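You operate a simulated robot arm through the tools that you are given. There is no shell and no other tool. Be economical: measure what you need, move in short steps, check, and stop when the job is done.

You run a simulated robot arm. Do the job below in one go: nothing can be reset, and whatever is moved stays where it is left.

JOB
Test the socket board's trip with the EXTRA switch on, then reset it.
Fine: press TEST and see LIVE go out; main switch off, trip lever up, main on again, EXTRA switch off.

Only the result counts: the job must be done as asked and must still hold three seconds after the hand-in. Knocking over, shifting, dropping, spilling or breaking anything else fails it.

ROBOT AND FRAMES
A 6-joint arm with a fingered hand, hanging from a carriage that runs on a rail from [-7, -2102] to [1, 378] (x, y) and turns from -4.992 to 7.016 rad about z. Base frame: it is fixed where the carriage stands at the start and does not move with it; the origin is on the floor, on the carriage's upright axis, x ahead of it, y to its left, z up; the surface under the hand at the start is at about z = 1225. Units: mm, rad, N and s.
With the tool pointing down near the work surface it reaches from about 360 to 800 mm from the robot's upright axis, wherever it stands. Its first joint turns from -2.897 to 2.897 rad. Places, roughly: black tub [500, -1750, 500]; blue water jug [500, -1250, 1000]; fill tap button [600, -1000, 1200]; green machine [600, 300, 1100]; green machine key [400, 400, 1200]; green machine switch [400, 300, 1200]; green machine vent valve lever [600, 300, 1300]; green water jug [500, -2000, 1000]; grey filter cartridge [500, -1500, 1000]; grey sample cup [500, -2000, 1000]; main valve [700, -2100, 1300]; mix knob [600, -1300, 1300]; orange sample cup [500, -2000, 1000]; pump lever [500, -400, 1000]; pump valve [500, -600, 900]; red main knob [700, 200, 1200]. Payload 4 kg.
Tool frame: the origin (TCP) lies between the finger pads and is the grasp point; the fingertips stand 29 mm ahead of it; z points along the fingers, y is the line along which they close. The gripper opens to 100 mm. The gripper's body begins 34 mm behind the TCP. The gripper is a hand of 5 fingers: y runs from the thumb to the fingers, the wrist lies at [-15, -114, -189] in the tool frame, and closing takes about 1.5 s.
Orientation is that of the tool frame in the base frame, as [roll, pitch, yaw] about the fixed x, y, z axes, in that order (R = Rz(yaw) Ry(pitch) Rx(roll)). With the fingers straight down and the wrist toward the robot, the tool's x, y and z point along [0, 1, 0], [1, 0, 0] and [0, 0, -1] of the base frame.

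CONTROLS
- The arm moves only by the tool play_rows. Its argument "rows" is a list of rows, each an object (a shift or turn left out is 0, a gripper value left out holds the last) with "slide": the shift along the base's x, y, z in units of 40 mm (1.0 is 40 mm), a list of three; "delta_rot": the turn, a rotation vector about the base's x, y, z in units of 5 degrees (1.0 is 5 degrees), a list of three; "gripper": the gripper command, from -1 (fully open) to 1 (shut), values between in proportion. In form: [{"slide": [x, y, z], "delta_rot": [wx, wy, wz], "gripper": gripper}, ...]. A call has 1 to 12 rows; each row shifts and turns the commanded pose from where the row before left it. A call with a number of a shift or a turn outside -1 to 1 is refused whole. A row lasts 0.2 s, in which the tool goes at most 50 mm and 0.15 rad; a call with a longer step from one row to the next is refused whole, and so is a gripper value outside its range. Where a pose cannot be reached the arm comes as near as it can. A force on the tool above 40 N (or 10 N above the force at the start of the call, whichever is more), or a blocked arm, ends the call early, and 0.2 s more pass. Each finger travels about 108 mm/s and halts on what it meets, pressing with about 25 N; the grip force reading is that of the motor and also rises with nothing between the fingers. The clock runs only during rows and for 0.2 s after the last one: add rows that do not move to give the fingers time. The reply holds the time, the measured pose of the TCP, the force on the tool along the base axes, the opening and the grip force, in the units named above and with some noise, with the torque about the TCP (base axes, N m) and any sound that the robot's microphone picked up, and new pictures: "show" is both (left out), scene, wrist or none.
- Cameras (640 x 400 px; columns grow to the right, rows downward): "scene" is now at [266.6, 14.4, 1847.6]; the picture's right is [0.19, -0.98, 0.00], its down [-0.84, -0.17, -0.51] and it looks along [0.50, 0.10, -0.86] (base axes); focal length 278 px, centre (320, 200). "wrist" rides on the gripper at [66, -86, -121] in the tool frame; the picture's right is [-0.76, 0.31, -0.58], its down [-0.59, -0.70, 0.40] and it looks along [-0.28, 0.64, 0.71] (tool axes); focal length 247 px, centre (320, 200). There is no depth. A picture from a camera that has moved, and an enlarged one, comes with that camera's place and axes in the base frame and with its lens.
- raise_lower(by): slides the trunk up (or, below 0, down) by that many mm; the arm and the scene camera ride with it, the base frame stays. It gives what a move gives, with no picture.
- roll_base(legs): drives the robot by 1 to 6 legs, each [ahead, left, turn to the left] in mm, mm and rad, along the robot's own axes; the way and the turn of a leg run together, so that a leg with both is an arc; at most 1500 mm and 3.142 rad a leg. The arm and the cameras ride along, it lands a little off, and it stops where it bumps. It keeps to its track: a leg is cut to what the track allows. It gives what a move gives, and a new picture of the scene camera.
- preshape(shape): the hand has 5 fingers and takes this shape, open, in about a second: jaw (thumb against the fingers, like two jaws); tri (thumb and two fingers); tip (a fingertip pinch); poke (one finger out to press); point (the index stretched); flat (the hand flat); cup (the hand cupped); fist (a fist). The gripper value then closes the fingers along that shape, each until it touches; the sizes above hold for jaw. It gives what a move gives, with no picture.
- turn_head(pan, tilt): turns the head with the scene camera to pan (to the left, within 2.705 rad either way) and tilt (down, from -0.506 to 1.204), counted from straight ahead of the robot. It gives what a move gives, and a new picture of the scene camera.
- inspect(camera, box): a new picture of the part [left, top, right, bottom] of that camera's present view, enlarged. The clock stands still meanwhile.
- close_job(): hands the job in; it is judged then, once.

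Go step by step. Nothing tells you exact positions but the pictures and the camera data: compare them with the known pose of the tool, close in by small moves and look again before you grip or let go. The budget is 120 turns and 260 pictures, counting those below and the enlarged ones. Unless the task says otherwise, let go and move clear before handing in.

The tools are called by a JSON object that holds its "fn" and its "kwargs". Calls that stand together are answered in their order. play_rows: Moves the arm, as the interface text tells. Its arguments: {"type":"object","properties":{"rows":{"type":"array","items":{"type":"object","properties":{"slide":{"type":"array","items":{"type":"number"}},"delta_rot":{"type":"array","items":{"type":"number"}},"gripper":{"type":"number"}}}},"show":{"type":"string","enum":["both","scene","wrist","none"]}},"required":["rows"]} The other tools are called the same way: raise_lower (by) slides the trunk up or down; preshape (shape) gives the hand a shape; roll_base (legs) drives the base; turn_head (pan, tilt) turns the head that bears the scene camera; inspect (camera, box) takes an enlarged picture of a part of a camera's view; close_job () hands the job in.

At the start:

```text
clock: 0.0
tcp_pos: [569.6, 339.5, 1490.2]
tool_rot: [-3.142, 0.0, 1.571]
force: [0.9, 0.0, 0.1]
ft_torque: [0.03, -0.01, 0.01]
finger_gap: 99.8
grip_force: 0.0
shape: jaw
trunk travel left (down, up): [-574.0, 26.0]
robot x, y, heading: [-0.7, 1.1, 0.001]
head pan, tilt: [0.195, 1.033]
```

scene: 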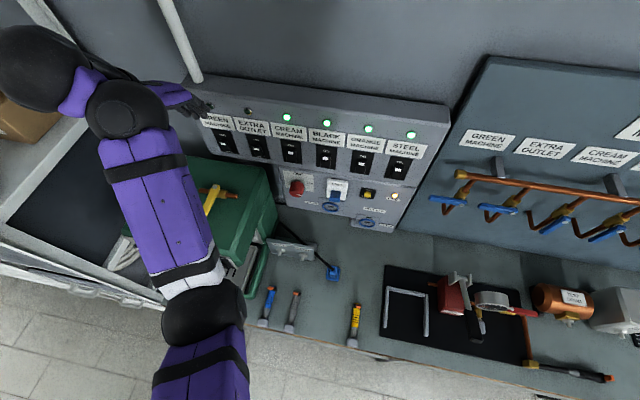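
wrist: 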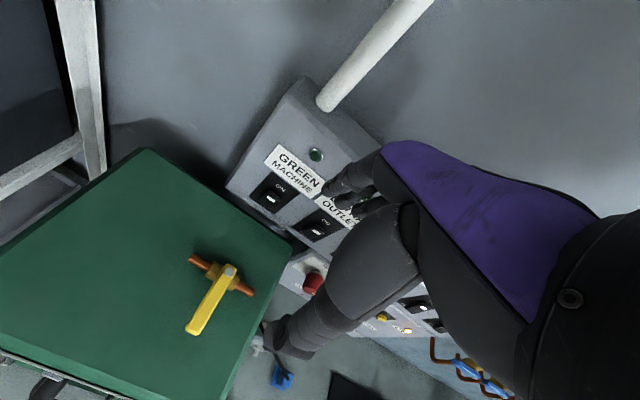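

I see a socket board on the wall with six switches, a red main knob, a trip lever, and a yellow TEST button. I'll look closer.

{"fn": "inspect", "kwargs": {"camera": "scene", "box": [190, 80, 450, 240]}}

{"fn": "inspect", "kwargs": {"camera": "scene", "box": [270, 160, 420, 240]}}

```text
2.46 times, centred on (320, 160) of scene
camera zoom: at [266.6, 14.4, 1847.6], right [0.19, -0.98, 0.0], down [-0.84, -0.17, -0.51], along [0.5, 0.1, -0.86], focal length 684 px, centre (320, 298)
```

zoom: 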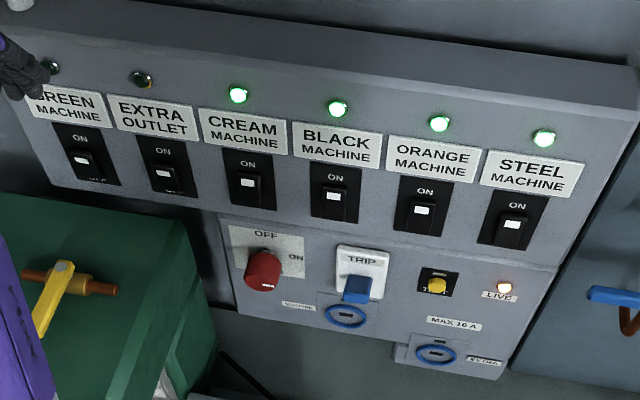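

```text
4.27 times, centred on (345, 200) of scene
camera zoom: at [266.6, 14.4, 1847.6], right [0.19, -0.98, 0.0], down [-0.84, -0.17, -0.51], along [0.5, 0.1, -0.86], focal length 1185 px, centre (213, 200)
```

zoom: 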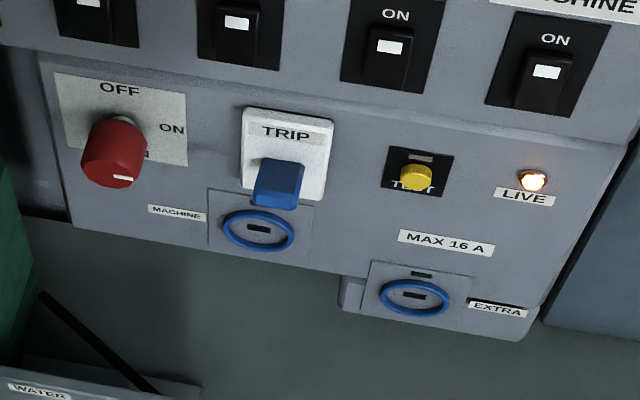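

Next I back the arm off, then move it aside for a more frontal view.

{"fn": "play_rows", "kwargs": {"rows": [{"slide": [-1, 0, 0]}, {"slide": [-1, 0, 0]}, {"slide": [-1, 0, 0]}], "show": "none"}}

{"fn": "turn_head", "kwargs": {"pan": 0.1, "tilt": 0.9}}

```text
clock: 0.8
tcp_pos: [541.6, 356.6, 1448.8]
tool_rot: [3.139, -0.002, 1.575]
force: [-0.2, 0.2, -0.8]
ft_torque: [-0.03, -0.01, 0.02]
finger_gap: 99.9
grip_force: 0.0
shape: jaw
out of reach, approached as far as the arm can: row 1, 2, 3
trunk travel left (down, up): [-574.0, 26.0]
robot x, y, heading: [-0.5, -2.8, 0.002]
head pan, tilt: [0.195, 1.033]
```

```text
clock: 1.5
tcp_pos: [541.7, 357.6, 1448.6]
tool_rot: [-3.141, -0.002, 1.574]
force: [-0.1, 0.4, -0.4]
ft_torque: [0.04, -0.02, -0.01]
finger_gap: 99.7
grip_force: 0.0
shape: jaw
trunk travel left (down, up): [-574.0, 26.0]
robot x, y, heading: [1.6, -0.7, 0.001]
head pan, tilt: [0.099, 0.901]
camera scene: at [275.4, 8.8, 1857.1], right [0.1, -0.99, 0.0], down [-0.78, -0.08, -0.62], along [0.62, 0.06, -0.78], focal length 278 px, centre (320, 200)
```

scene: 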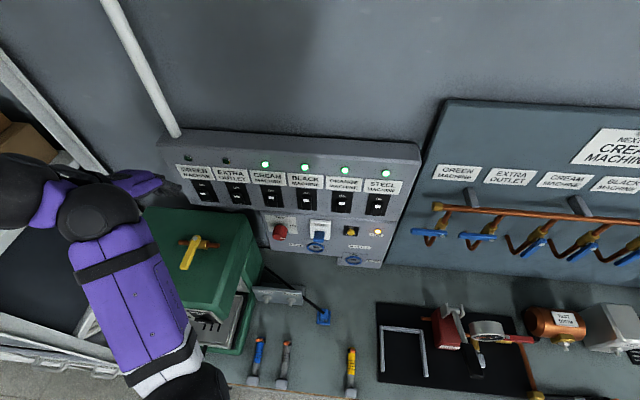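

{"fn": "roll_base", "kwargs": {"legs": [[0, -350, 0]]}}

```text
clock: 3.8
tcp_pos: [540.4, 6.0, 1447.2]
tool_rot: [3.139, 0.0, 1.571]
force: [-0.3, -0.3, 0.8]
ft_torque: [-0.02, -0.02, 0.01]
finger_gap: 99.8
grip_force: 0.0
shape: jaw
trunk travel left (down, up): [-574.0, 26.0]
robot x, y, heading: [-2.1, -353.2, 0.005]
head pan, tilt: [0.099, 0.901]
camera scene: at [274.2, -342.8, 1857.1], right [0.1, -0.99, 0.0], down [-0.78, -0.08, -0.62], along [0.62, 0.06, -0.78], focal length 278 px, centre (320, 200)
```

scene: 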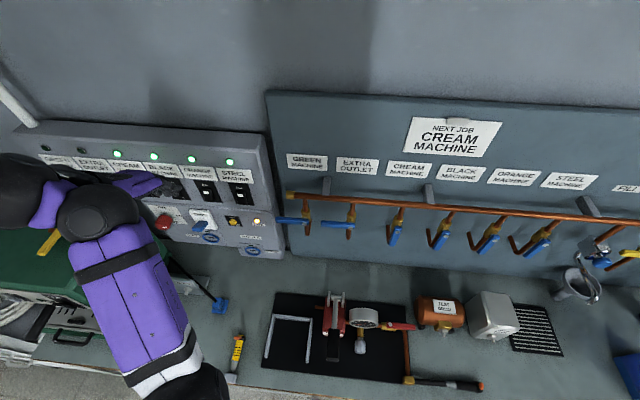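

{"fn": "play_rows", "kwargs": {"rows": [{"delta_rot": [0, -1, 0]}, {"delta_rot": [0, -1, 0]}, {"delta_rot": [0, -1, 0]}, {"delta_rot": [0, -1, 0]}, {"delta_rot": [0, -1, 0]}, {"delta_rot": [0, -1, 0]}, {"delta_rot": [0, -1, 0]}, {"delta_rot": [0, -1, 0]}, {"delta_rot": [0, -1, 0]}], "show": "scene"}}

```text
clock: 5.8
tcp_pos: [473.9, -121.5, 1555.5]
tool_rot: [2.361, -0.002, 1.581]
force: [-0.5, 0.3, -1.1]
ft_torque: [0.0, -0.02, -0.01]
finger_gap: 99.7
grip_force: 0.0
shape: jaw
out of reach, approached as far as the arm can: row 4, 5, 6, 7, 8, 9
trunk travel left (down, up): [-574.0, 26.0]
robot x, y, heading: [-1.7, -354.3, -0.002]
head pan, tilt: [0.099, 0.901]
camera scene: at [274.3, -342.7, 1857.2], right [0.1, -0.99, 0.0], down [-0.78, -0.08, -0.62], along [0.62, 0.06, -0.78], focal length 278 px, centre (320, 200)
```

scene: 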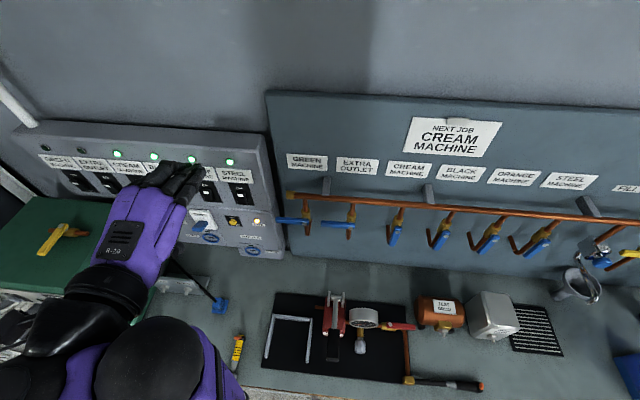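

{"fn": "play_rows", "kwargs": {"rows": [{"delta_rot": [0, -1, 0]}, {"delta_rot": [0, -1, 0]}, {"delta_rot": [0, -1, 0]}, {"delta_rot": [0, -1, 0]}, {"delta_rot": [0, -1, 0]}, {"delta_rot": [0, -1, 0]}, {"delta_rot": [0, -1, 0]}, {"delta_rot": [0, -1, 0]}, {"delta_rot": [0, -1, 0]}], "show": "both"}}

```text
clock: 7.8
tcp_pos: [446.9, -177.2, 1722.2]
tool_rot: [1.929, 0.006, 1.583]
force: [0.1, 0.6, 0.0]
ft_torque: [0.01, 0.01, 0.0]
finger_gap: 100.0
grip_force: 0.0
shape: jaw
out of reach, approached as far as the arm can: row 1, 2, 3, 4, 5, 6, 7, 8, 9
trunk travel left (down, up): [-574.0, 26.0]
robot x, y, heading: [-0.9, -350.5, -0.003]
head pan, tilt: [0.099, 0.901]
camera scene: at [274.1, -342.8, 1857.0], right [0.1, -0.99, 0.0], down [-0.78, -0.08, -0.62], along [0.62, 0.06, -0.78], focal length 278 px, centre (320, 200)
camera wrist: at [300.3, -112.5, 1684.6], right [-0.42, -0.76, 0.49], down [0.14, -0.59, -0.79], along [0.9, -0.27, 0.35], focal length 247 px, centre (320, 200)
```

scene: 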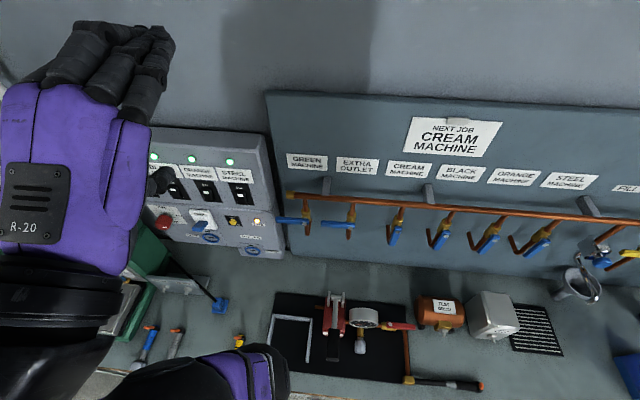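
wrist: 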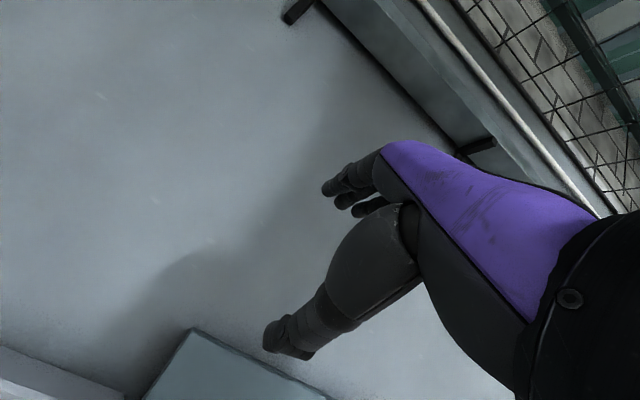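

{"fn": "raise_lower", "kwargs": {"by": -200}}

{"fn": "turn_head", "kwargs": {"pan": 0.5, "tilt": 0.75}}

```text
clock: 9.9
tcp_pos: [446.5, -177.0, 1522.1]
tool_rot: [1.927, 0.006, 1.584]
force: [0.8, 0.3, -0.8]
ft_torque: [-0.02, 0.03, 0.0]
finger_gap: 99.9
grip_force: 0.1
shape: jaw
trunk travel left (down, up): [-374.0, 226.0]
robot x, y, heading: [-4.5, -347.9, -0.0]
head pan, tilt: [0.099, 0.901]
```

```text
clock: 10.8
tcp_pos: [445.6, -176.4, 1521.1]
tool_rot: [1.928, 0.005, 1.585]
force: [0.6, 0.6, -0.2]
ft_torque: [-0.01, 0.02, 0.0]
finger_gap: 99.9
grip_force: 0.0
shape: jaw
trunk travel left (down, up): [-374.0, 226.0]
robot x, y, heading: [-1.1, -357.1, -0.002]
head pan, tilt: [0.499, 0.75]
camera scene: at [271.9, -310.7, 1669.0], right [0.48, -0.88, 0.0], down [-0.6, -0.33, -0.73], along [0.64, 0.35, -0.68], focal length 278 px, centre (320, 200)
```

scene: 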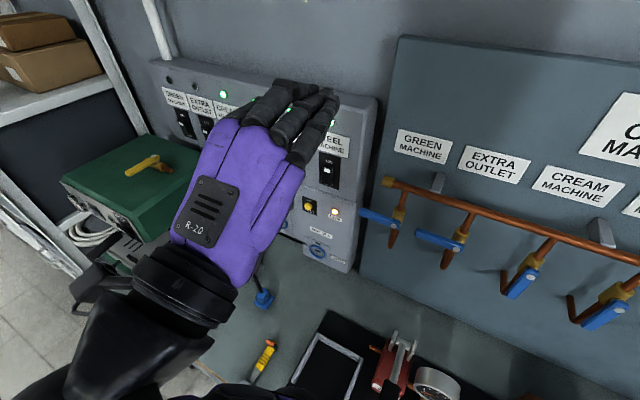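

{"fn": "play_rows", "kwargs": {"rows": [{"delta_rot": [0, -1, 0]}, {"delta_rot": [0, -1, 0]}, {"delta_rot": [0, -1, 0]}, {"delta_rot": [0, -1, 0]}], "show": "none"}}

{"fn": "preshape", "kwargs": {"shape": "poke"}}

{"fn": "inspect", "kwargs": {"camera": "scene", "box": [120, 40, 400, 280]}}

{"fn": "inspect", "kwargs": {"camera": "wrist", "box": [0, 0, 640, 400]}}

```text
clock: 11.8
tcp_pos: [415.8, -221.2, 1662.7]
tool_rot: [1.602, 0.015, 1.588]
force: [0.6, -1.0, 0.1]
ft_torque: [-0.01, 0.05, 0.0]
finger_gap: 100.0
grip_force: 0.1
shape: jaw
out of reach, approached as far as the arm can: row 1, 2, 3, 4
trunk travel left (down, up): [-374.0, 226.0]
robot x, y, heading: [-0.8, -354.3, -0.004]
head pan, tilt: [0.499, 0.75]
```

```text
clock: 12.7
tcp_pos: [417.0, -223.1, 1664.5]
tool_rot: [1.602, 0.013, 1.587]
force: [0.3, -0.1, 0.4]
ft_torque: [0.0, -0.01, -0.01]
finger_gap: 0.0
grip_force: 0.1
shape: poke
trunk travel left (down, up): [-374.0, 226.0]
robot x, y, heading: [0.4, -352.0, -0.005]
head pan, tilt: [0.499, 0.75]
```

```text
1.67 times, centred on (260, 160) of scene
camera zoom: at [271.8, -310.6, 1669.1], right [0.48, -0.88, 0.0], down [-0.6, -0.33, -0.73], along [0.64, 0.35, -0.68], focal length 463 px, centre (420, 267)
```

zoom: 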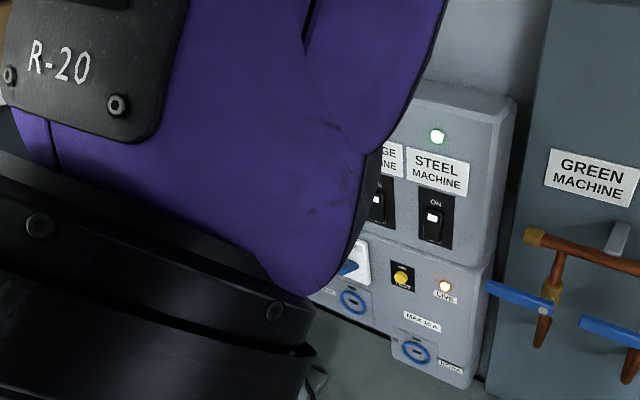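

```text
1.00 times, centred on (320, 200) of wrist (not enlarged: the box is as wide or as high as the picture)
camera zoom: at [291.3, -159.4, 1582.2], right [-0.56, -0.76, 0.34], down [0.38, -0.59, -0.71], along [0.74, -0.26, 0.62], focal length 247 px, centre (320, 200)
```

zoom: 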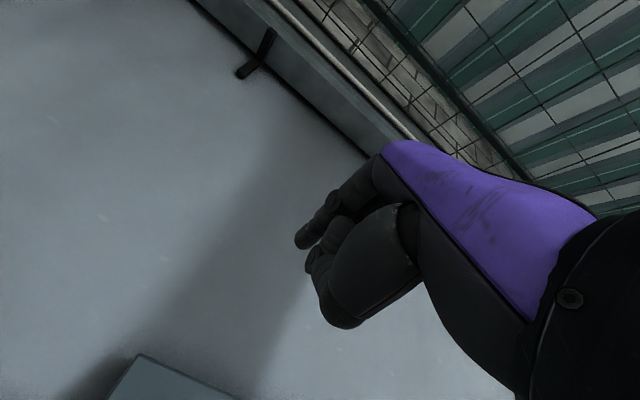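

{"fn": "play_rows", "kwargs": {"rows": [{"slide": [1, 0, 0]}, {"slide": [0.7, 0, -0.7]}, {"slide": [0, 0, -1]}, {"slide": [0, 0, -1]}], "show": "scene"}}

```text
clock: 13.7
tcp_pos: [426.2, -248.1, 1667.3]
tool_rot: [1.586, 0.01, 1.58]
force: [-0.7, 0.0, 0.3]
ft_torque: [0.0, 0.0, 0.0]
finger_gap: 0.2
grip_force: 0.1
shape: poke
out of reach, approached as far as the arm can: row 1, 2, 3, 4
trunk travel left (down, up): [-374.0, 226.0]
robot x, y, heading: [-2.0, -355.1, -0.0]
head pan, tilt: [0.499, 0.75]
camera scene: at [271.8, -310.6, 1669.0], right [0.48, -0.88, 0.0], down [-0.6, -0.33, -0.73], along [0.64, 0.35, -0.68], focal length 278 px, centre (320, 200)
```

scene: 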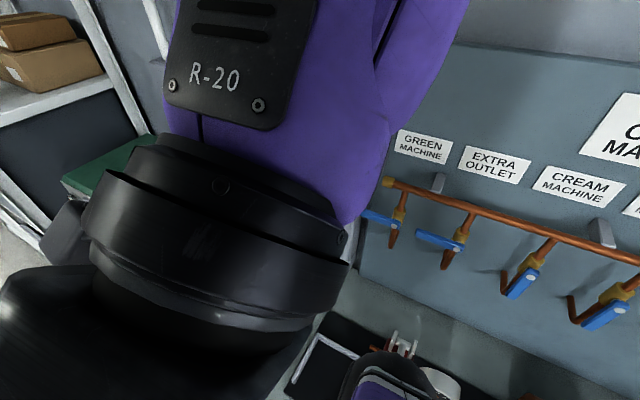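

{"fn": "play_rows", "kwargs": {"rows": [{"delta_rot": [-1, 0, 0]}, {"delta_rot": [-1, 0, 0]}, {"delta_rot": [-1, 0, 0]}, {"delta_rot": [-1, 0, 0]}, {"delta_rot": [-1, 0, 0]}, {"delta_rot": [-1, 0, 0]}], "show": "scene"}}

```text
clock: 15.0
tcp_pos: [399.7, -226.0, 1693.5]
tool_rot: [1.468, 0.537, 1.432]
force: [0.3, 0.1, -1.0]
ft_torque: [0.03, -0.01, 0.03]
finger_gap: 0.0
grip_force: 0.0
shape: poke
out of reach, approached as far as the arm can: row 3, 4, 5
trunk travel left (down, up): [-374.0, 226.0]
robot x, y, heading: [-3.4, -349.3, -0.001]
head pan, tilt: [0.499, 0.75]
stopped in row 6: the arm was blocked; the commanded pose is now the measured one
camera scene: at [272.1, -310.9, 1669.3], right [0.48, -0.88, 0.0], down [-0.6, -0.33, -0.73], along [0.64, 0.35, -0.68], focal length 278 px, centre (320, 200)
```

scene: 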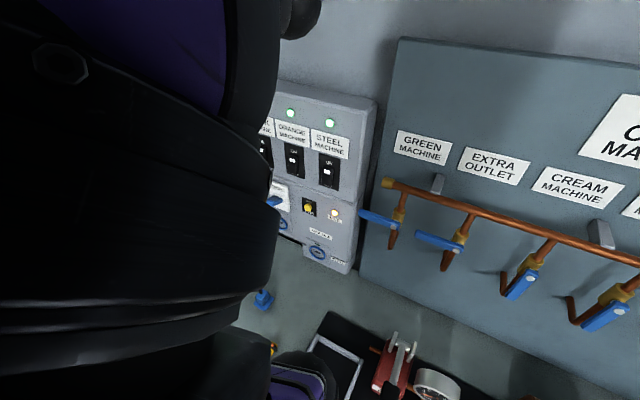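

{"fn": "play_rows", "kwargs": {"rows": [{"slide": [1, 0, -0.3], "delta_rot": [0, 1, 0]}, {"slide": [1, 0, -0.5], "delta_rot": [0, 1, 0]}, {"slide": [0.8, 0, -0.8], "delta_rot": [0, 1, 0]}, {"slide": [0, 0, -1], "delta_rot": [0, 1, 0]}, {"slide": [0, 0, -1]}, {"slide": [0, 0, -1]}], "show": "scene"}}

```text
clock: 16.4
tcp_pos: [500.4, -232.9, 1523.8]
tool_rot: [1.88, 0.548, 1.646]
force: [0.4, -0.3, -0.1]
ft_torque: [-0.03, -0.02, -0.02]
finger_gap: 0.0
grip_force: 0.1
shape: poke
out of reach, approached as far as the arm can: row 5, 6
trunk travel left (down, up): [-374.0, 226.0]
robot x, y, heading: [-3.4, -351.3, -0.003]
head pan, tilt: [0.499, 0.75]
camera scene: at [272.0, -310.6, 1669.1], right [0.48, -0.88, 0.0], down [-0.6, -0.33, -0.73], along [0.64, 0.35, -0.68], focal length 278 px, centre (320, 200)
```

scene: 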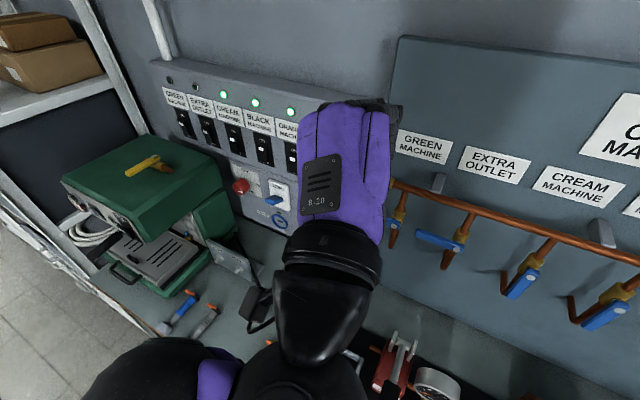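

{"fn": "inspect", "kwargs": {"camera": "scene", "box": [150, 60, 310, 160]}}

{"fn": "inspect", "kwargs": {"camera": "scene", "box": [210, 140, 310, 240]}}

```text
4.00 times, centred on (230, 110) of scene
camera zoom: at [272.0, -310.6, 1669.1], right [0.48, -0.88, 0.0], down [-0.6, -0.33, -0.73], along [0.64, 0.35, -0.68], focal length 1111 px, centre (680, 560)
```

zoom: 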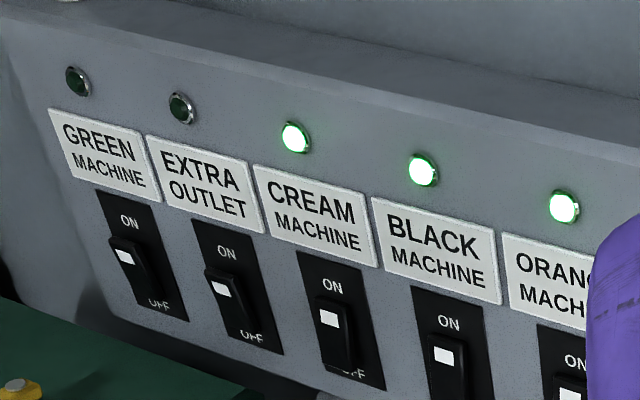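

```text
4.00 times, centred on (260, 190) of scene
camera zoom: at [272.0, -310.6, 1669.1], right [0.48, -0.88, 0.0], down [-0.6, -0.33, -0.73], along [0.64, 0.35, -0.68], focal length 1111 px, centre (560, 240)
```

zoom: 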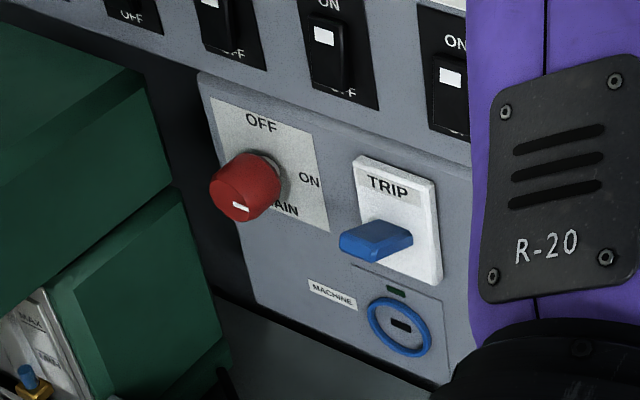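

{"fn": "play_rows", "kwargs": {"rows": [{"delta_rot": [-1, 0, 0]}, {"delta_rot": [-1, 0, 0]}, {"delta_rot": [-1, 0, 0]}, {"delta_rot": [-1, 0, 0]}, {"delta_rot": [-1, 0, 0]}, {"delta_rot": [-1, 0, 0]}, {"slide": [0, 0, -1]}, {"slide": [0, 0, -1]}, {"slide": [0, 0, -1]}], "show": "scene"}}

```text
clock: 18.4
tcp_pos: [490.5, -233.7, 1424.2]
tool_rot: [1.963, 1.071, 1.71]
force: [-1.3, 0.1, -0.2]
ft_torque: [-0.01, -0.02, 0.03]
finger_gap: 0.0
grip_force: 0.1
shape: poke
out of reach, approached as far as the arm can: row 9
trunk travel left (down, up): [-374.0, 226.0]
robot x, y, heading: [-0.7, -353.8, -0.002]
head pan, tilt: [0.499, 0.75]
camera scene: at [272.2, -310.6, 1669.2], right [0.48, -0.88, 0.0], down [-0.6, -0.33, -0.73], along [0.64, 0.35, -0.68], focal length 278 px, centre (320, 200)
```

scene: 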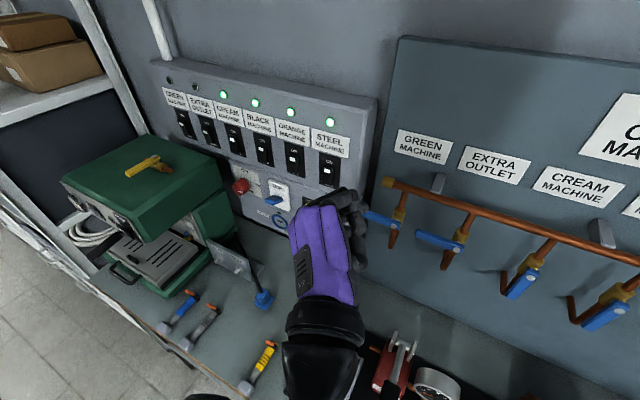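

{"fn": "play_rows", "kwargs": {"rows": [{"delta_rot": [-1, 0, 0]}, {"delta_rot": [-1, 0, 0]}, {"delta_rot": [-1, 0, 0]}, {"delta_rot": [-1, 0, 0]}, {"delta_rot": [-1, 0, 0]}, {"delta_rot": [0, -1, 0]}, {"delta_rot": [0, -1, 0]}, {"delta_rot": [0, -1, 0]}, {"slide": [0, 0, 0]}], "show": "both"}}

```text
clock: 20.4
tcp_pos: [490.2, -233.6, 1430.9]
tool_rot: [0.896, 1.448, 0.637]
force: [-0.4, -0.5, -0.2]
ft_torque: [-0.03, 0.01, 0.02]
finger_gap: 0.0
grip_force: 0.1
shape: poke
out of reach, approached as far as the arm can: row 7, 8
trunk travel left (down, up): [-374.0, 226.0]
robot x, y, heading: [-0.2, -349.8, -0.003]
head pan, tilt: [0.499, 0.75]
camera scene: at [271.9, -310.6, 1669.1], right [0.48, -0.88, 0.0], down [-0.6, -0.33, -0.73], along [0.64, 0.35, -0.68], focal length 278 px, centre (320, 200)
camera wrist: at [357.8, -280.1, 1349.5], right [-0.55, 0.39, 0.74], down [0.15, -0.82, 0.55], along [0.82, 0.41, 0.4], focal length 247 px, centre (320, 200)
```

scene: 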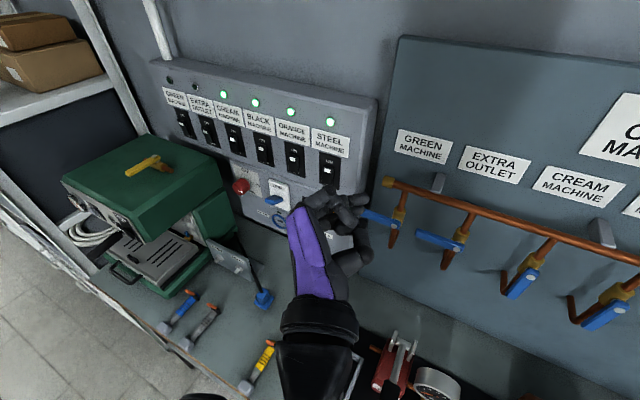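
wrist: 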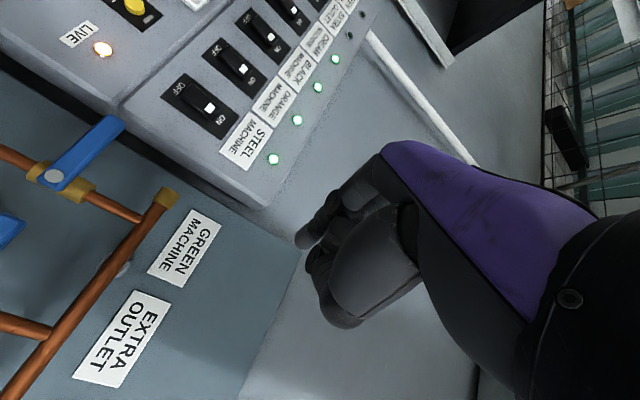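

{"fn": "play_rows", "kwargs": {"rows": [{"delta_rot": [0, 0, 1]}, {"delta_rot": [0, 0, 1]}, {"delta_rot": [0, 0, 1]}], "show": "wrist"}}

{"fn": "turn_head", "kwargs": {"pan": 0.5, "tilt": 1.2}}

```text
clock: 21.2
tcp_pos: [474.0, -219.4, 1442.0]
tool_rot: [0.916, 1.456, 0.917]
force: [0.1, -0.7, 0.5]
ft_torque: [0.01, 0.01, 0.04]
finger_gap: 0.1
grip_force: 0.1
shape: poke
out of reach, approached as far as the arm can: row 1, 2, 3
trunk travel left (down, up): [-374.0, 226.0]
robot x, y, heading: [-2.1, -351.8, -0.003]
head pan, tilt: [0.499, 0.75]
camera wrist: at [356.5, -297.2, 1361.4], right [-0.63, 0.24, 0.74], down [0.36, -0.76, 0.55], along [0.69, 0.61, 0.39], focal length 247 px, centre (320, 200)
```

wrist: 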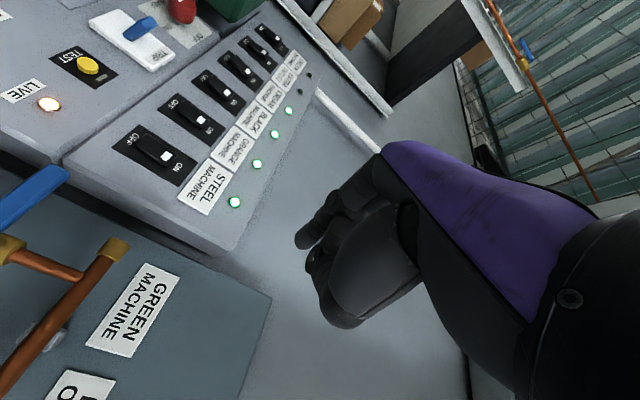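

```text
clock: 22.1
tcp_pos: [474.0, -219.7, 1442.2]
tool_rot: [0.911, 1.454, 0.913]
force: [0.2, -0.5, -0.4]
ft_torque: [0.0, 0.0, 0.01]
finger_gap: 0.0
grip_force: 0.2
shape: poke
trunk travel left (down, up): [-374.0, 226.0]
robot x, y, heading: [-3.4, -350.8, -0.001]
head pan, tilt: [0.499, 1.201]
camera scene: at [248.2, -323.5, 1637.4], right [0.48, -0.88, 0.0], down [-0.82, -0.45, -0.36], along [0.32, 0.17, -0.93], focal length 278 px, centre (320, 200)
```

scene: 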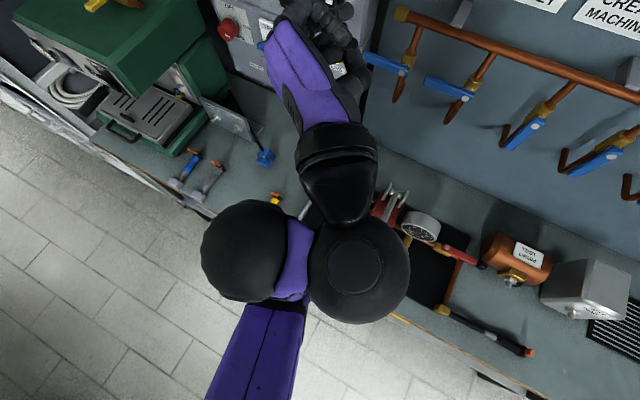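

{"fn": "play_rows", "kwargs": {"rows": [{"slide": [0.8, 0, 0]}, {"slide": [0.8, 0, 0]}, {"slide": [0, 0, -1]}, {"slide": [0, 0, -1]}], "show": "none"}}

{"fn": "turn_head", "kwargs": {"pan": 0.5, "tilt": 0.75}}

```text
clock: 23.1
tcp_pos: [473.9, -204.2, 1444.7]
tool_rot: [0.913, 1.452, 0.915]
force: [0.1, 0.5, -0.7]
ft_torque: [0.0, 0.02, 0.0]
finger_gap: 0.0
grip_force: 0.0
shape: poke
out of reach, approached as far as the arm can: row 1, 2, 3, 4
trunk travel left (down, up): [-374.0, 226.0]
robot x, y, heading: [-0.9, -354.4, 0.002]
head pan, tilt: [0.499, 1.201]
```

```text
clock: 24.0
tcp_pos: [473.8, -203.3, 1445.1]
tool_rot: [0.915, 1.451, 0.917]
force: [-0.7, 0.6, 0.0]
ft_torque: [0.02, 0.01, -0.01]
finger_gap: 0.0
grip_force: 0.1
shape: poke
trunk travel left (down, up): [-374.0, 226.0]
robot x, y, heading: [1.5, -352.8, -0.002]
head pan, tilt: [0.499, 0.75]
camera scene: at [271.8, -310.7, 1669.0], right [0.48, -0.88, 0.0], down [-0.6, -0.33, -0.73], along [0.64, 0.35, -0.68], focal length 278 px, centre (320, 200)
```

scene: 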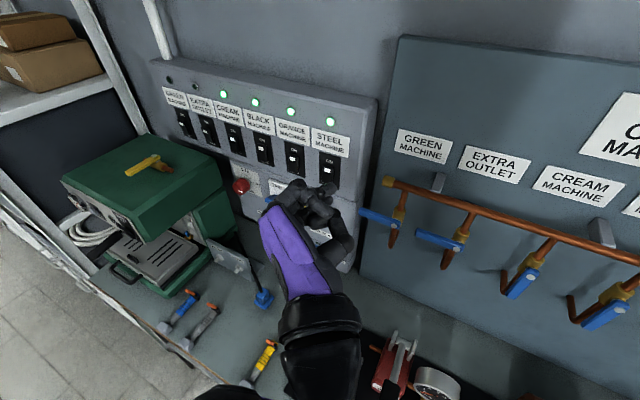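

{"fn": "play_rows", "kwargs": {"rows": [{"delta_rot": [0, 0, -1]}, {"delta_rot": [0, 0, -1]}, {"delta_rot": [0, 0, -1]}, {"delta_rot": [0, 0, -1]}, {"slide": [0, 0, -1]}, {"slide": [0, 0, -1]}, {"slide": [0.5, 0, 0]}, {"slide": [0.5, 0, 0]}], "show": "scene"}}

```text
clock: 25.8
tcp_pos: [497.7, -205.3, 1439.6]
tool_rot: [0.962, 1.452, 0.703]
force: [0.0, -0.1, 0.0]
ft_torque: [0.01, -0.01, -0.02]
finger_gap: 0.2
grip_force: 0.1
shape: poke
out of reach, approached as far as the arm can: row 2, 4, 5, 6, 7, 8
trunk travel left (down, up): [-374.0, 226.0]
robot x, y, heading: [2.1, -353.1, 0.0]
head pan, tilt: [0.499, 0.75]
camera scene: at [271.7, -310.6, 1669.0], right [0.48, -0.88, 0.0], down [-0.6, -0.33, -0.73], along [0.64, 0.35, -0.68], focal length 278 px, centre (320, 200)
```

scene: 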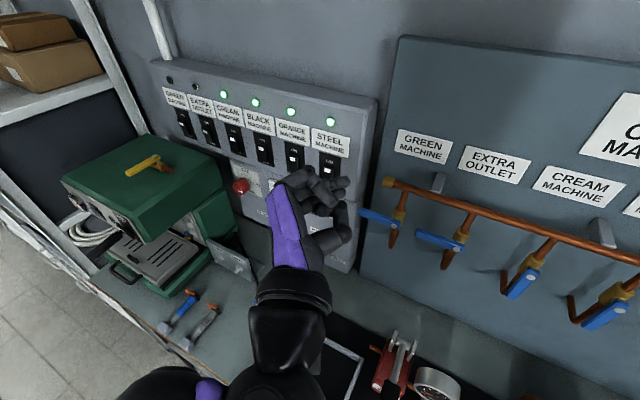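

{"fn": "roll_base", "kwargs": {"legs": [[0, 0, 1.3]]}}

{"fn": "raise_lower", "kwargs": {"by": 150}}

{"fn": "play_rows", "kwargs": {"rows": [{"slide": [0, 1, 0]}, {"slide": [0, 1, 0]}, {"slide": [0, 1, 0]}, {"slide": [0, 1, 0]}, {"slide": [0, 1, 0]}], "show": "scene"}}

```text
clock: 29.4
tcp_pos: [2.0, 168.7, 1440.6]
tool_rot: [0.975, 1.451, 1.998]
force: [-0.8, 0.5, 1.0]
ft_torque: [-0.02, -0.02, 0.01]
finger_gap: 0.0
grip_force: 0.0
shape: poke
trunk travel left (down, up): [-374.0, 226.0]
robot x, y, heading: [4.0, -356.4, 1.281]
head pan, tilt: [0.499, 0.75]
camera scene: at [39.1, -77.7, 1669.1], right [0.98, 0.21, 0.0], down [0.14, -0.67, -0.73], along [-0.15, 0.72, -0.68], focal length 278 px, centre (320, 200)
```

scene: 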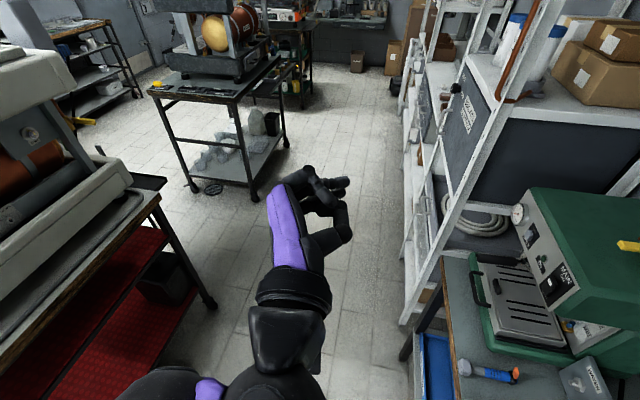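

```text
clock: 31.1
tcp_pos: [2.7, 167.7, 1591.6]
tool_rot: [0.965, 1.453, 1.988]
force: [0.4, -0.6, 0.0]
ft_torque: [0.01, 0.02, -0.02]
finger_gap: 0.0
grip_force: 0.1
shape: poke
trunk travel left (down, up): [-524.0, 76.0]
robot x, y, heading: [-0.1, -354.3, 1.278]
head pan, tilt: [0.499, 0.75]
```

```text
clock: 32.4
tcp_pos: [-10.3, 219.1, 1662.8]
tool_rot: [0.967, 1.458, 1.989]
force: [0.1, 0.1, 0.4]
ft_torque: [0.0, 0.01, -0.03]
finger_gap: 0.0
grip_force: 0.0
shape: poke
out of reach, approached as far as the arm can: row 1, 2, 3, 4, 5
trunk travel left (down, up): [-524.0, 76.0]
robot x, y, heading: [1.3, -350.1, 1.282]
head pan, tilt: [0.499, 0.75]
camera scene: at [39.1, -77.7, 1819.0], right [0.98, 0.21, 0.0], down [0.14, -0.67, -0.73], along [-0.15, 0.72, -0.68], focal length 278 px, centre (320, 200)
```

scene: 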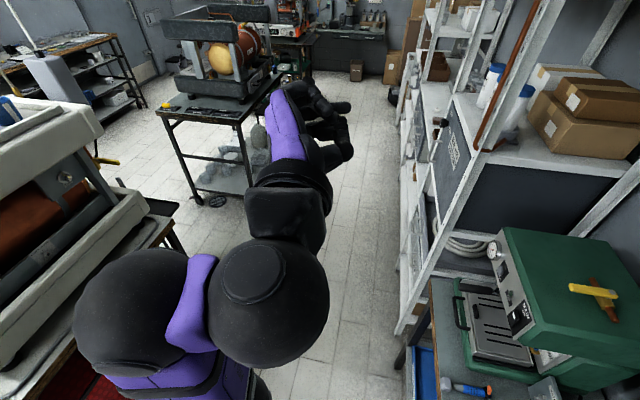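

{"fn": "play_rows", "kwargs": {"rows": [{"slide": [0.1, 0.35, 0], "delta_rot": [-0.387, 0.718, -0.577]}, {"slide": [0.1, 0.35, 0], "delta_rot": [-0.387, 0.718, -0.577]}, {"slide": [0.1, 0.35, 0], "delta_rot": [-0.387, 0.718, -0.577]}, {"slide": [0.1, 0.35, 0], "delta_rot": [-0.387, 0.718, -0.577]}, {"slide": [0.1, 0.35, 0], "delta_rot": [-0.387, 0.718, -0.577]}, {"slide": [0.1, 0.35, 0], "delta_rot": [-0.387, 0.718, -0.577]}, {"slide": [0.1, 0.35, 0], "delta_rot": [-0.387, 0.718, -0.577]}, {"slide": [0.1, 0.35, 0], "delta_rot": [-0.387, 0.718, -0.577]}, {"slide": [0, 0, 0], "delta_rot": [-0.387, 0.718, -0.577]}, {"slide": [0, 0, 0], "delta_rot": [-0.387, 0.718, -0.577]}, {"slide": [0, 0, 0], "delta_rot": [-0.387, 0.718, -0.577]}, {"slide": [0, 0, 0], "delta_rot": [-0.387, 0.718, -0.577]}], "show": "none"}}

{"fn": "play_rows", "kwargs": {"rows": [{"delta_rot": [-0.387, 0.718, -0.577]}, {"delta_rot": [-0.387, 0.718, -0.577]}, {"delta_rot": [-0.387, 0.718, -0.577]}, {"delta_rot": [-0.387, 0.718, -0.577]}, {"delta_rot": [-0.387, 0.718, -0.577]}, {"delta_rot": [-0.387, 0.718, -0.577]}, {"delta_rot": [-0.387, 0.718, -0.577]}, {"delta_rot": [-0.387, 0.718, -0.577]}, {"delta_rot": [-0.387, 0.718, -0.577]}, {"delta_rot": [-0.387, 0.718, -0.577]}, {"delta_rot": [-0.387, 0.718, -0.577]}, {"delta_rot": [-0.387, 0.718, -0.577]}], "show": "scene"}}

```text
clock: 35.0
tcp_pos: [26.4, 370.2, 1663.0]
tool_rot: [2.83, 0.769, -3.124]
force: [0.2, -0.1, 0.0]
ft_torque: [0.01, 0.0, -0.02]
finger_gap: 0.1
grip_force: 0.0
shape: poke
out of reach, approached as far as the arm can: row 9, 10, 11, 12
trunk travel left (down, up): [-524.0, 76.0]
robot x, y, heading: [-1.5, -352.4, 1.283]
head pan, tilt: [0.499, 0.75]
```

```text
clock: 37.5
tcp_pos: [42.5, 319.4, 1583.9]
tool_rot: [-2.963, 0.094, 2.855]
force: [-0.3, 0.1, 0.1]
ft_torque: [0.0, 0.0, 0.03]
finger_gap: 0.1
grip_force: 0.1
shape: poke
out of reach, approached as far as the arm can: row 1, 6, 7, 8, 9, 10, 11, 12
trunk travel left (down, up): [-524.0, 76.0]
robot x, y, heading: [2.5, -348.1, 1.28]
head pan, tilt: [0.499, 0.75]
camera scene: at [39.0, -77.7, 1819.1], right [0.98, 0.21, 0.0], down [0.14, -0.67, -0.73], along [-0.15, 0.72, -0.68], focal length 278 px, centre (320, 200)
```

scene: 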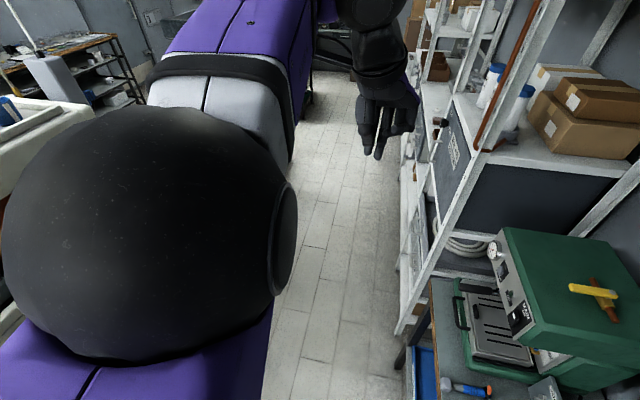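

{"fn": "play_rows", "kwargs": {"rows": [{"slide": [0, 0, -1]}, {"slide": [0, 0, -1]}, {"slide": [0, 0, -1]}, {"slide": [0, 0, -1]}, {"delta_rot": [0.958, -0.287, 0]}, {"delta_rot": [0.958, -0.287, 0]}, {"delta_rot": [0.958, -0.287, 0]}, {"delta_rot": [0.958, -0.287, 0]}, {"delta_rot": [0.958, -0.287, 0]}, {"delta_rot": [0.958, -0.287, 0]}, {"delta_rot": [0.958, -0.287, 0]}, {"delta_rot": [0.958, -0.287, 0]}], "show": "none"}}

{"fn": "play_rows", "kwargs": {"rows": [{"delta_rot": [0.958, -0.287, 0]}, {"delta_rot": [0.958, -0.287, 0]}, {"delta_rot": [0.958, -0.287, 0]}, {"delta_rot": [0.958, -0.287, 0]}, {"delta_rot": [0.958, -0.287, 0]}, {"delta_rot": [0.958, -0.287, 0]}, {"delta_rot": [0.958, -0.287, 0]}, {"delta_rot": [0.958, -0.287, 0]}], "show": "both"}}

```text
clock: 40.1
tcp_pos: [44.6, 371.5, 1430.7]
tool_rot: [2.62, 0.074, 2.793]
force: [-0.3, -0.5, -0.3]
ft_torque: [-0.04, 0.01, -0.01]
finger_gap: 0.0
grip_force: 0.0
shape: poke
out of reach, approached as far as the arm can: row 1, 2, 3, 5, 6
trunk travel left (down, up): [-524.0, 76.0]
robot x, y, heading: [-0.1, -348.6, 1.28]
head pan, tilt: [0.499, 0.75]
```

```text
clock: 42.0
tcp_pos: [44.3, 371.6, 1430.4]
tool_rot: [1.924, 0.019, 2.759]
force: [-0.1, -0.5, 0.1]
ft_torque: [-0.01, -0.03, 0.01]
finger_gap: 0.0
grip_force: 0.0
shape: poke
trunk travel left (down, up): [-524.0, 76.0]
robot x, y, heading: [-2.7, -350.7, 1.28]
head pan, tilt: [0.499, 0.75]
camera scene: at [39.1, -77.6, 1819.1], right [0.98, 0.21, 0.0], down [0.14, -0.67, -0.73], along [-0.15, 0.72, -0.68], focal length 278 px, centre (320, 200)
camera wrist: at [-71.0, 263.8, 1391.5], right [0.53, -0.68, 0.5], down [0.61, -0.1, -0.79], along [0.59, 0.72, 0.36], focal length 247 px, centre (320, 200)
```

scene: 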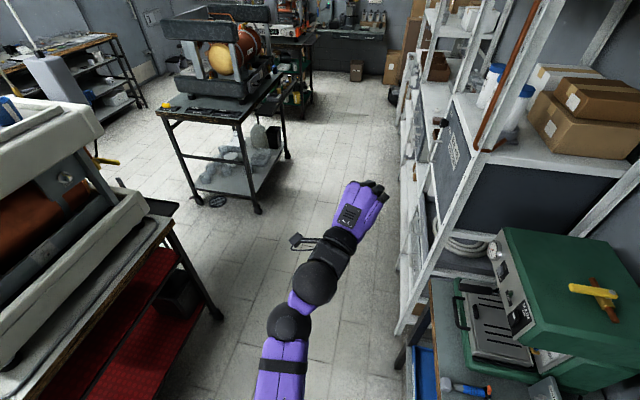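
wrist: 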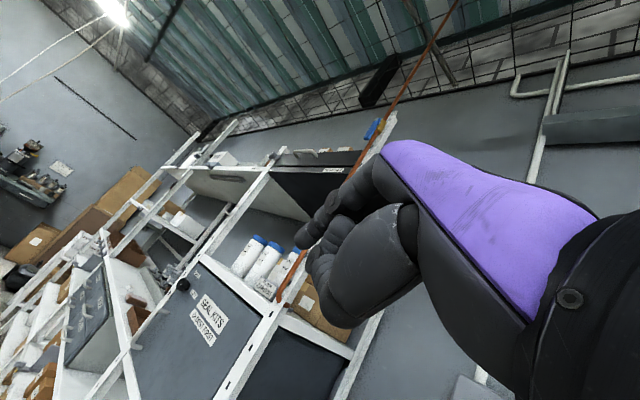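

{"fn": "play_rows", "kwargs": {"rows": [{"delta_rot": [0.958, -0.287, 0.3]}, {"delta_rot": [0.958, -0.287, 0.4]}, {"delta_rot": [0.958, -0.287, 0.4]}, {"slide": [-0.28, -0.96, 0]}, {"slide": [-0.28, -0.96, 0]}, {"slide": [-0.28, -0.96, 0]}, {"slide": [0, 0, -1]}, {"slide": [0, 0, -1]}], "show": "scene"}}

```text
clock: 43.8
tcp_pos: [10.1, 256.3, 1351.0]
tool_rot: [1.662, 0.006, 2.853]
force: [-0.9, 0.0, -0.1]
ft_torque: [0.03, 0.01, -0.02]
finger_gap: 0.0
grip_force: 0.2
shape: poke
trunk travel left (down, up): [-524.0, 76.0]
robot x, y, heading: [2.8, -350.4, 1.282]
head pan, tilt: [0.499, 0.75]
camera scene: at [39.1, -77.6, 1819.1], right [0.98, 0.21, 0.0], down [0.14, -0.67, -0.73], along [-0.15, 0.72, -0.68], focal length 278 px, centre (320, 200)
```

scene: 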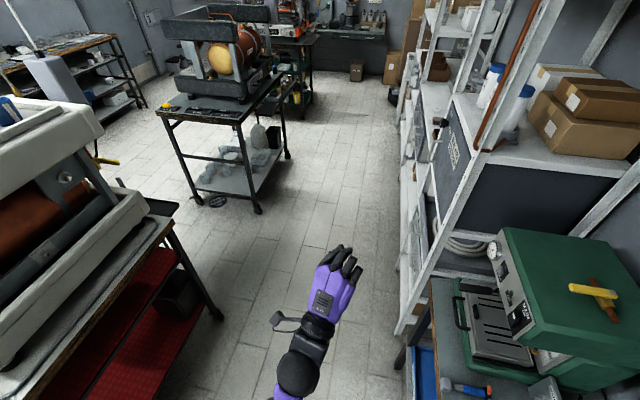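

{"fn": "turn_head", "kwargs": {"pan": 0.3, "tilt": 1.2}}

```text
clock: 44.6
tcp_pos: [11.2, 256.4, 1351.7]
tool_rot: [1.666, 0.007, 2.851]
force: [-0.2, 0.4, 0.5]
ft_torque: [0.02, 0.0, 0.0]
finger_gap: 0.2
grip_force: 0.1
shape: poke
trunk travel left (down, up): [-524.0, 76.0]
robot x, y, heading: [-5.0, -349.7, 1.282]
head pan, tilt: [0.3, 1.201]
camera scene: at [55.7, -102.7, 1787.4], right [1.0, 0.01, 0.0], down [0.01, -0.93, -0.36], along [0.0, 0.36, -0.93], focal length 278 px, centre (320, 200)
```

scene: 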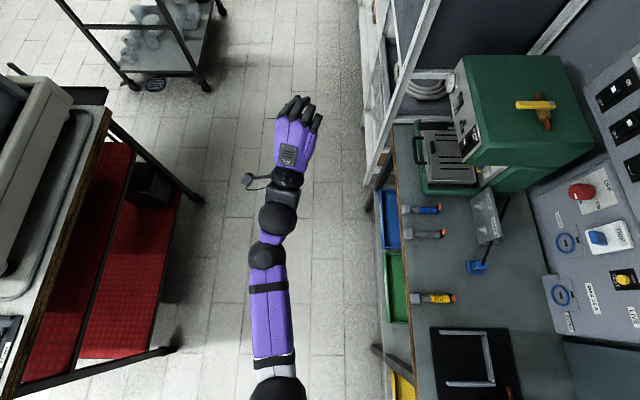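

{"fn": "play_rows", "kwargs": {"rows": [{"delta_rot": [-0.958, 0.287, 0]}, {"delta_rot": [-0.958, 0.287, 0]}, {"delta_rot": [-0.958, 0.287, 0]}, {"delta_rot": [-0.958, 0.287, 0]}, {"delta_rot": [-0.958, 0.287, 0]}, {"delta_rot": [-0.958, 0.287, 0]}, {"slide": [0, 0, 1]}, {"slide": [0, 0, 1]}, {"slide": [0, 0, 1]}], "show": "none"}}

{"fn": "roll_base", "kwargs": {"legs": [[0, 0, -1.282]]}}

```text
clock: 46.6
tcp_pos: [10.7, 257.9, 1470.2]
tool_rot: [2.189, 0.006, 2.854]
force: [0.3, -1.1, 0.2]
ft_torque: [0.03, 0.01, 0.0]
finger_gap: 0.0
grip_force: 0.1
shape: poke
trunk travel left (down, up): [-524.0, 76.0]
robot x, y, heading: [2.3, -349.6, 1.282]
head pan, tilt: [0.3, 1.201]
```

```text
clock: 50.3
tcp_pos: [588.8, -199.0, 1468.4]
tool_rot: [2.186, 0.007, 1.554]
force: [0.3, -0.1, 0.1]
ft_torque: [0.03, 0.02, 0.0]
finger_gap: 0.0
grip_force: 0.1
shape: poke
trunk travel left (down, up): [-524.0, 76.0]
robot x, y, heading: [-0.4, -352.6, -0.02]
head pan, tilt: [0.3, 1.201]
camera scene: at [252.8, -338.3, 1787.3], right [0.28, -0.96, 0.0], down [-0.9, -0.26, -0.36], along [0.35, 0.1, -0.93], focal length 278 px, centre (320, 200)
```

scene: 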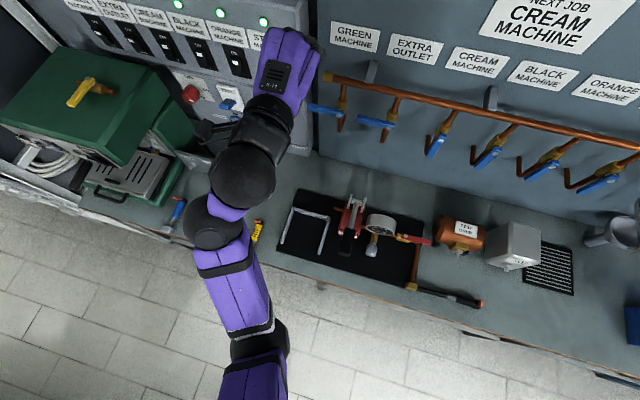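

{"fn": "roll_base", "kwargs": {"legs": [[0, 445, 0.02]]}}

{"fn": "turn_head", "kwargs": {"pan": 0.3, "tilt": 0.85}}

{"fn": "inspect", "kwargs": {"camera": "wrist", "box": [0, 0, 640, 400]}}

```text
clock: 53.0
tcp_pos: [585.7, 261.5, 1468.8]
tool_rot: [2.188, 0.006, 1.575]
force: [0.2, 0.3, -0.3]
ft_torque: [0.0, 0.02, 0.0]
finger_gap: 0.0
grip_force: 0.0
shape: poke
trunk travel left (down, up): [-524.0, 76.0]
robot x, y, heading: [-0.8, 98.8, 0.001]
head pan, tilt: [0.3, 1.201]
camera scene: at [254.0, 115.2, 1787.3], right [0.3, -0.95, 0.0], down [-0.89, -0.28, -0.36], along [0.35, 0.11, -0.93], focal length 278 px, centre (320, 200)
```

scene: 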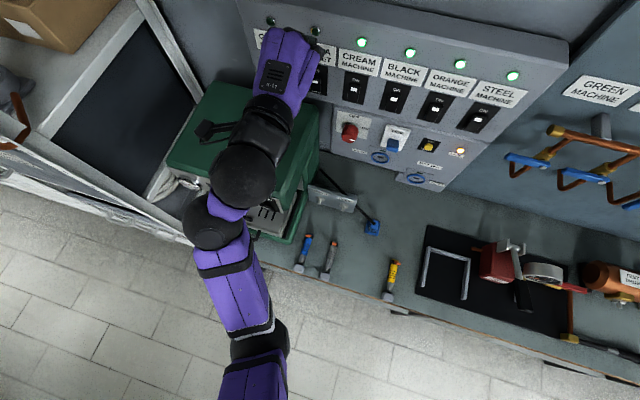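

```text
clock: 53.8
tcp_pos: [587.2, 260.6, 1469.6]
tool_rot: [2.187, 0.005, 1.574]
force: [-0.5, -0.4, -0.6]
ft_torque: [0.03, -0.02, 0.0]
finger_gap: 0.0
grip_force: 0.0
shape: poke
trunk travel left (down, up): [-524.0, 76.0]
robot x, y, heading: [-1.1, 94.1, 0.001]
head pan, tilt: [0.3, 0.85]
camera scene: at [275.3, 121.8, 1811.0], right [0.3, -0.95, 0.0], down [-0.72, -0.22, -0.66], along [0.63, 0.2, -0.75], focal length 278 px, centre (320, 200)
```

scene: 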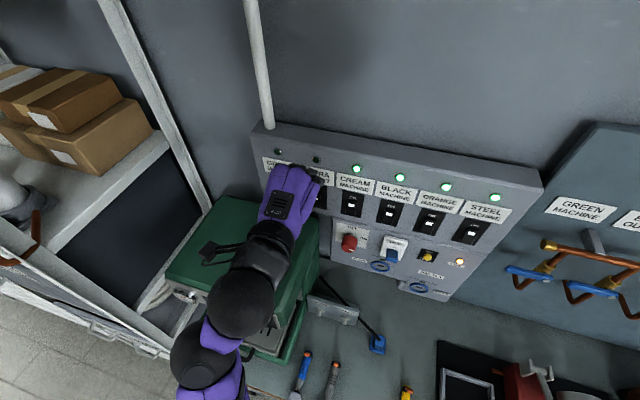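

```text
1.00 times, centred on (320, 200) of wrist (not enlarged: the box is as wide or as high as the picture)
camera zoom: at [437.0, 326.6, 1469.6], right [-0.29, -0.75, 0.59], down [-0.08, -0.59, -0.8], along [0.95, -0.28, 0.11], focal length 247 px, centre (320, 200)
```

zoom: 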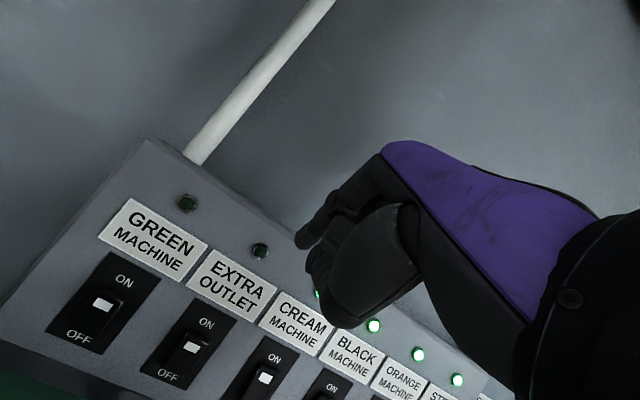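

{"fn": "play_rows", "kwargs": {"rows": [{"slide": [0, -0.06, 0], "delta_rot": [0, 0, 1]}, {"slide": [0, -0.06, 0], "delta_rot": [0, 0, 1]}, {"slide": [0, -0.06, 0], "delta_rot": [0, 0, 1]}, {"slide": [0, -0.06, 0], "delta_rot": [0, 0, 1]}, {"slide": [0, -0.06, 0], "delta_rot": [0, 0, 1]}, {"slide": [0, -0.06, 0], "delta_rot": [0, 0, 1]}, {"slide": [0, 0, -1]}, {"slide": [0, 0, -1]}], "show": "both"}}

```text
clock: 55.6
tcp_pos: [586.5, 245.0, 1387.9]
tool_rot: [2.185, 0.005, 2.101]
force: [1.5, 0.3, -0.2]
ft_torque: [0.0, 0.0, 0.0]
finger_gap: 0.0
grip_force: 0.1
shape: poke
trunk travel left (down, up): [-524.0, 76.0]
robot x, y, heading: [0.6, 97.5, 0.001]
head pan, tilt: [0.3, 0.85]
camera scene: at [275.5, 121.8, 1811.2], right [0.3, -0.95, 0.0], down [-0.72, -0.22, -0.66], along [0.63, 0.2, -0.75], focal length 278 px, centre (320, 200)
camera wrist: at [423.5, 228.5, 1388.7], right [0.13, -0.8, 0.59], down [0.23, -0.55, -0.8], along [0.97, 0.24, 0.11], focal length 247 px, centre (320, 200)
```

scene: 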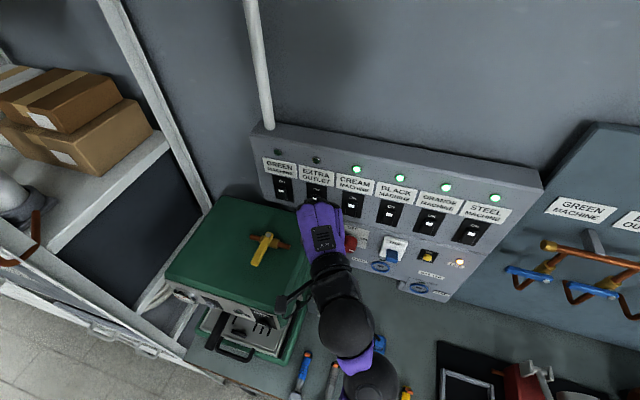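
wrist: 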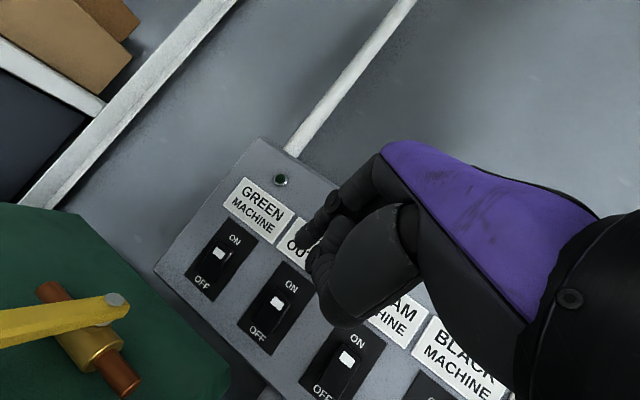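

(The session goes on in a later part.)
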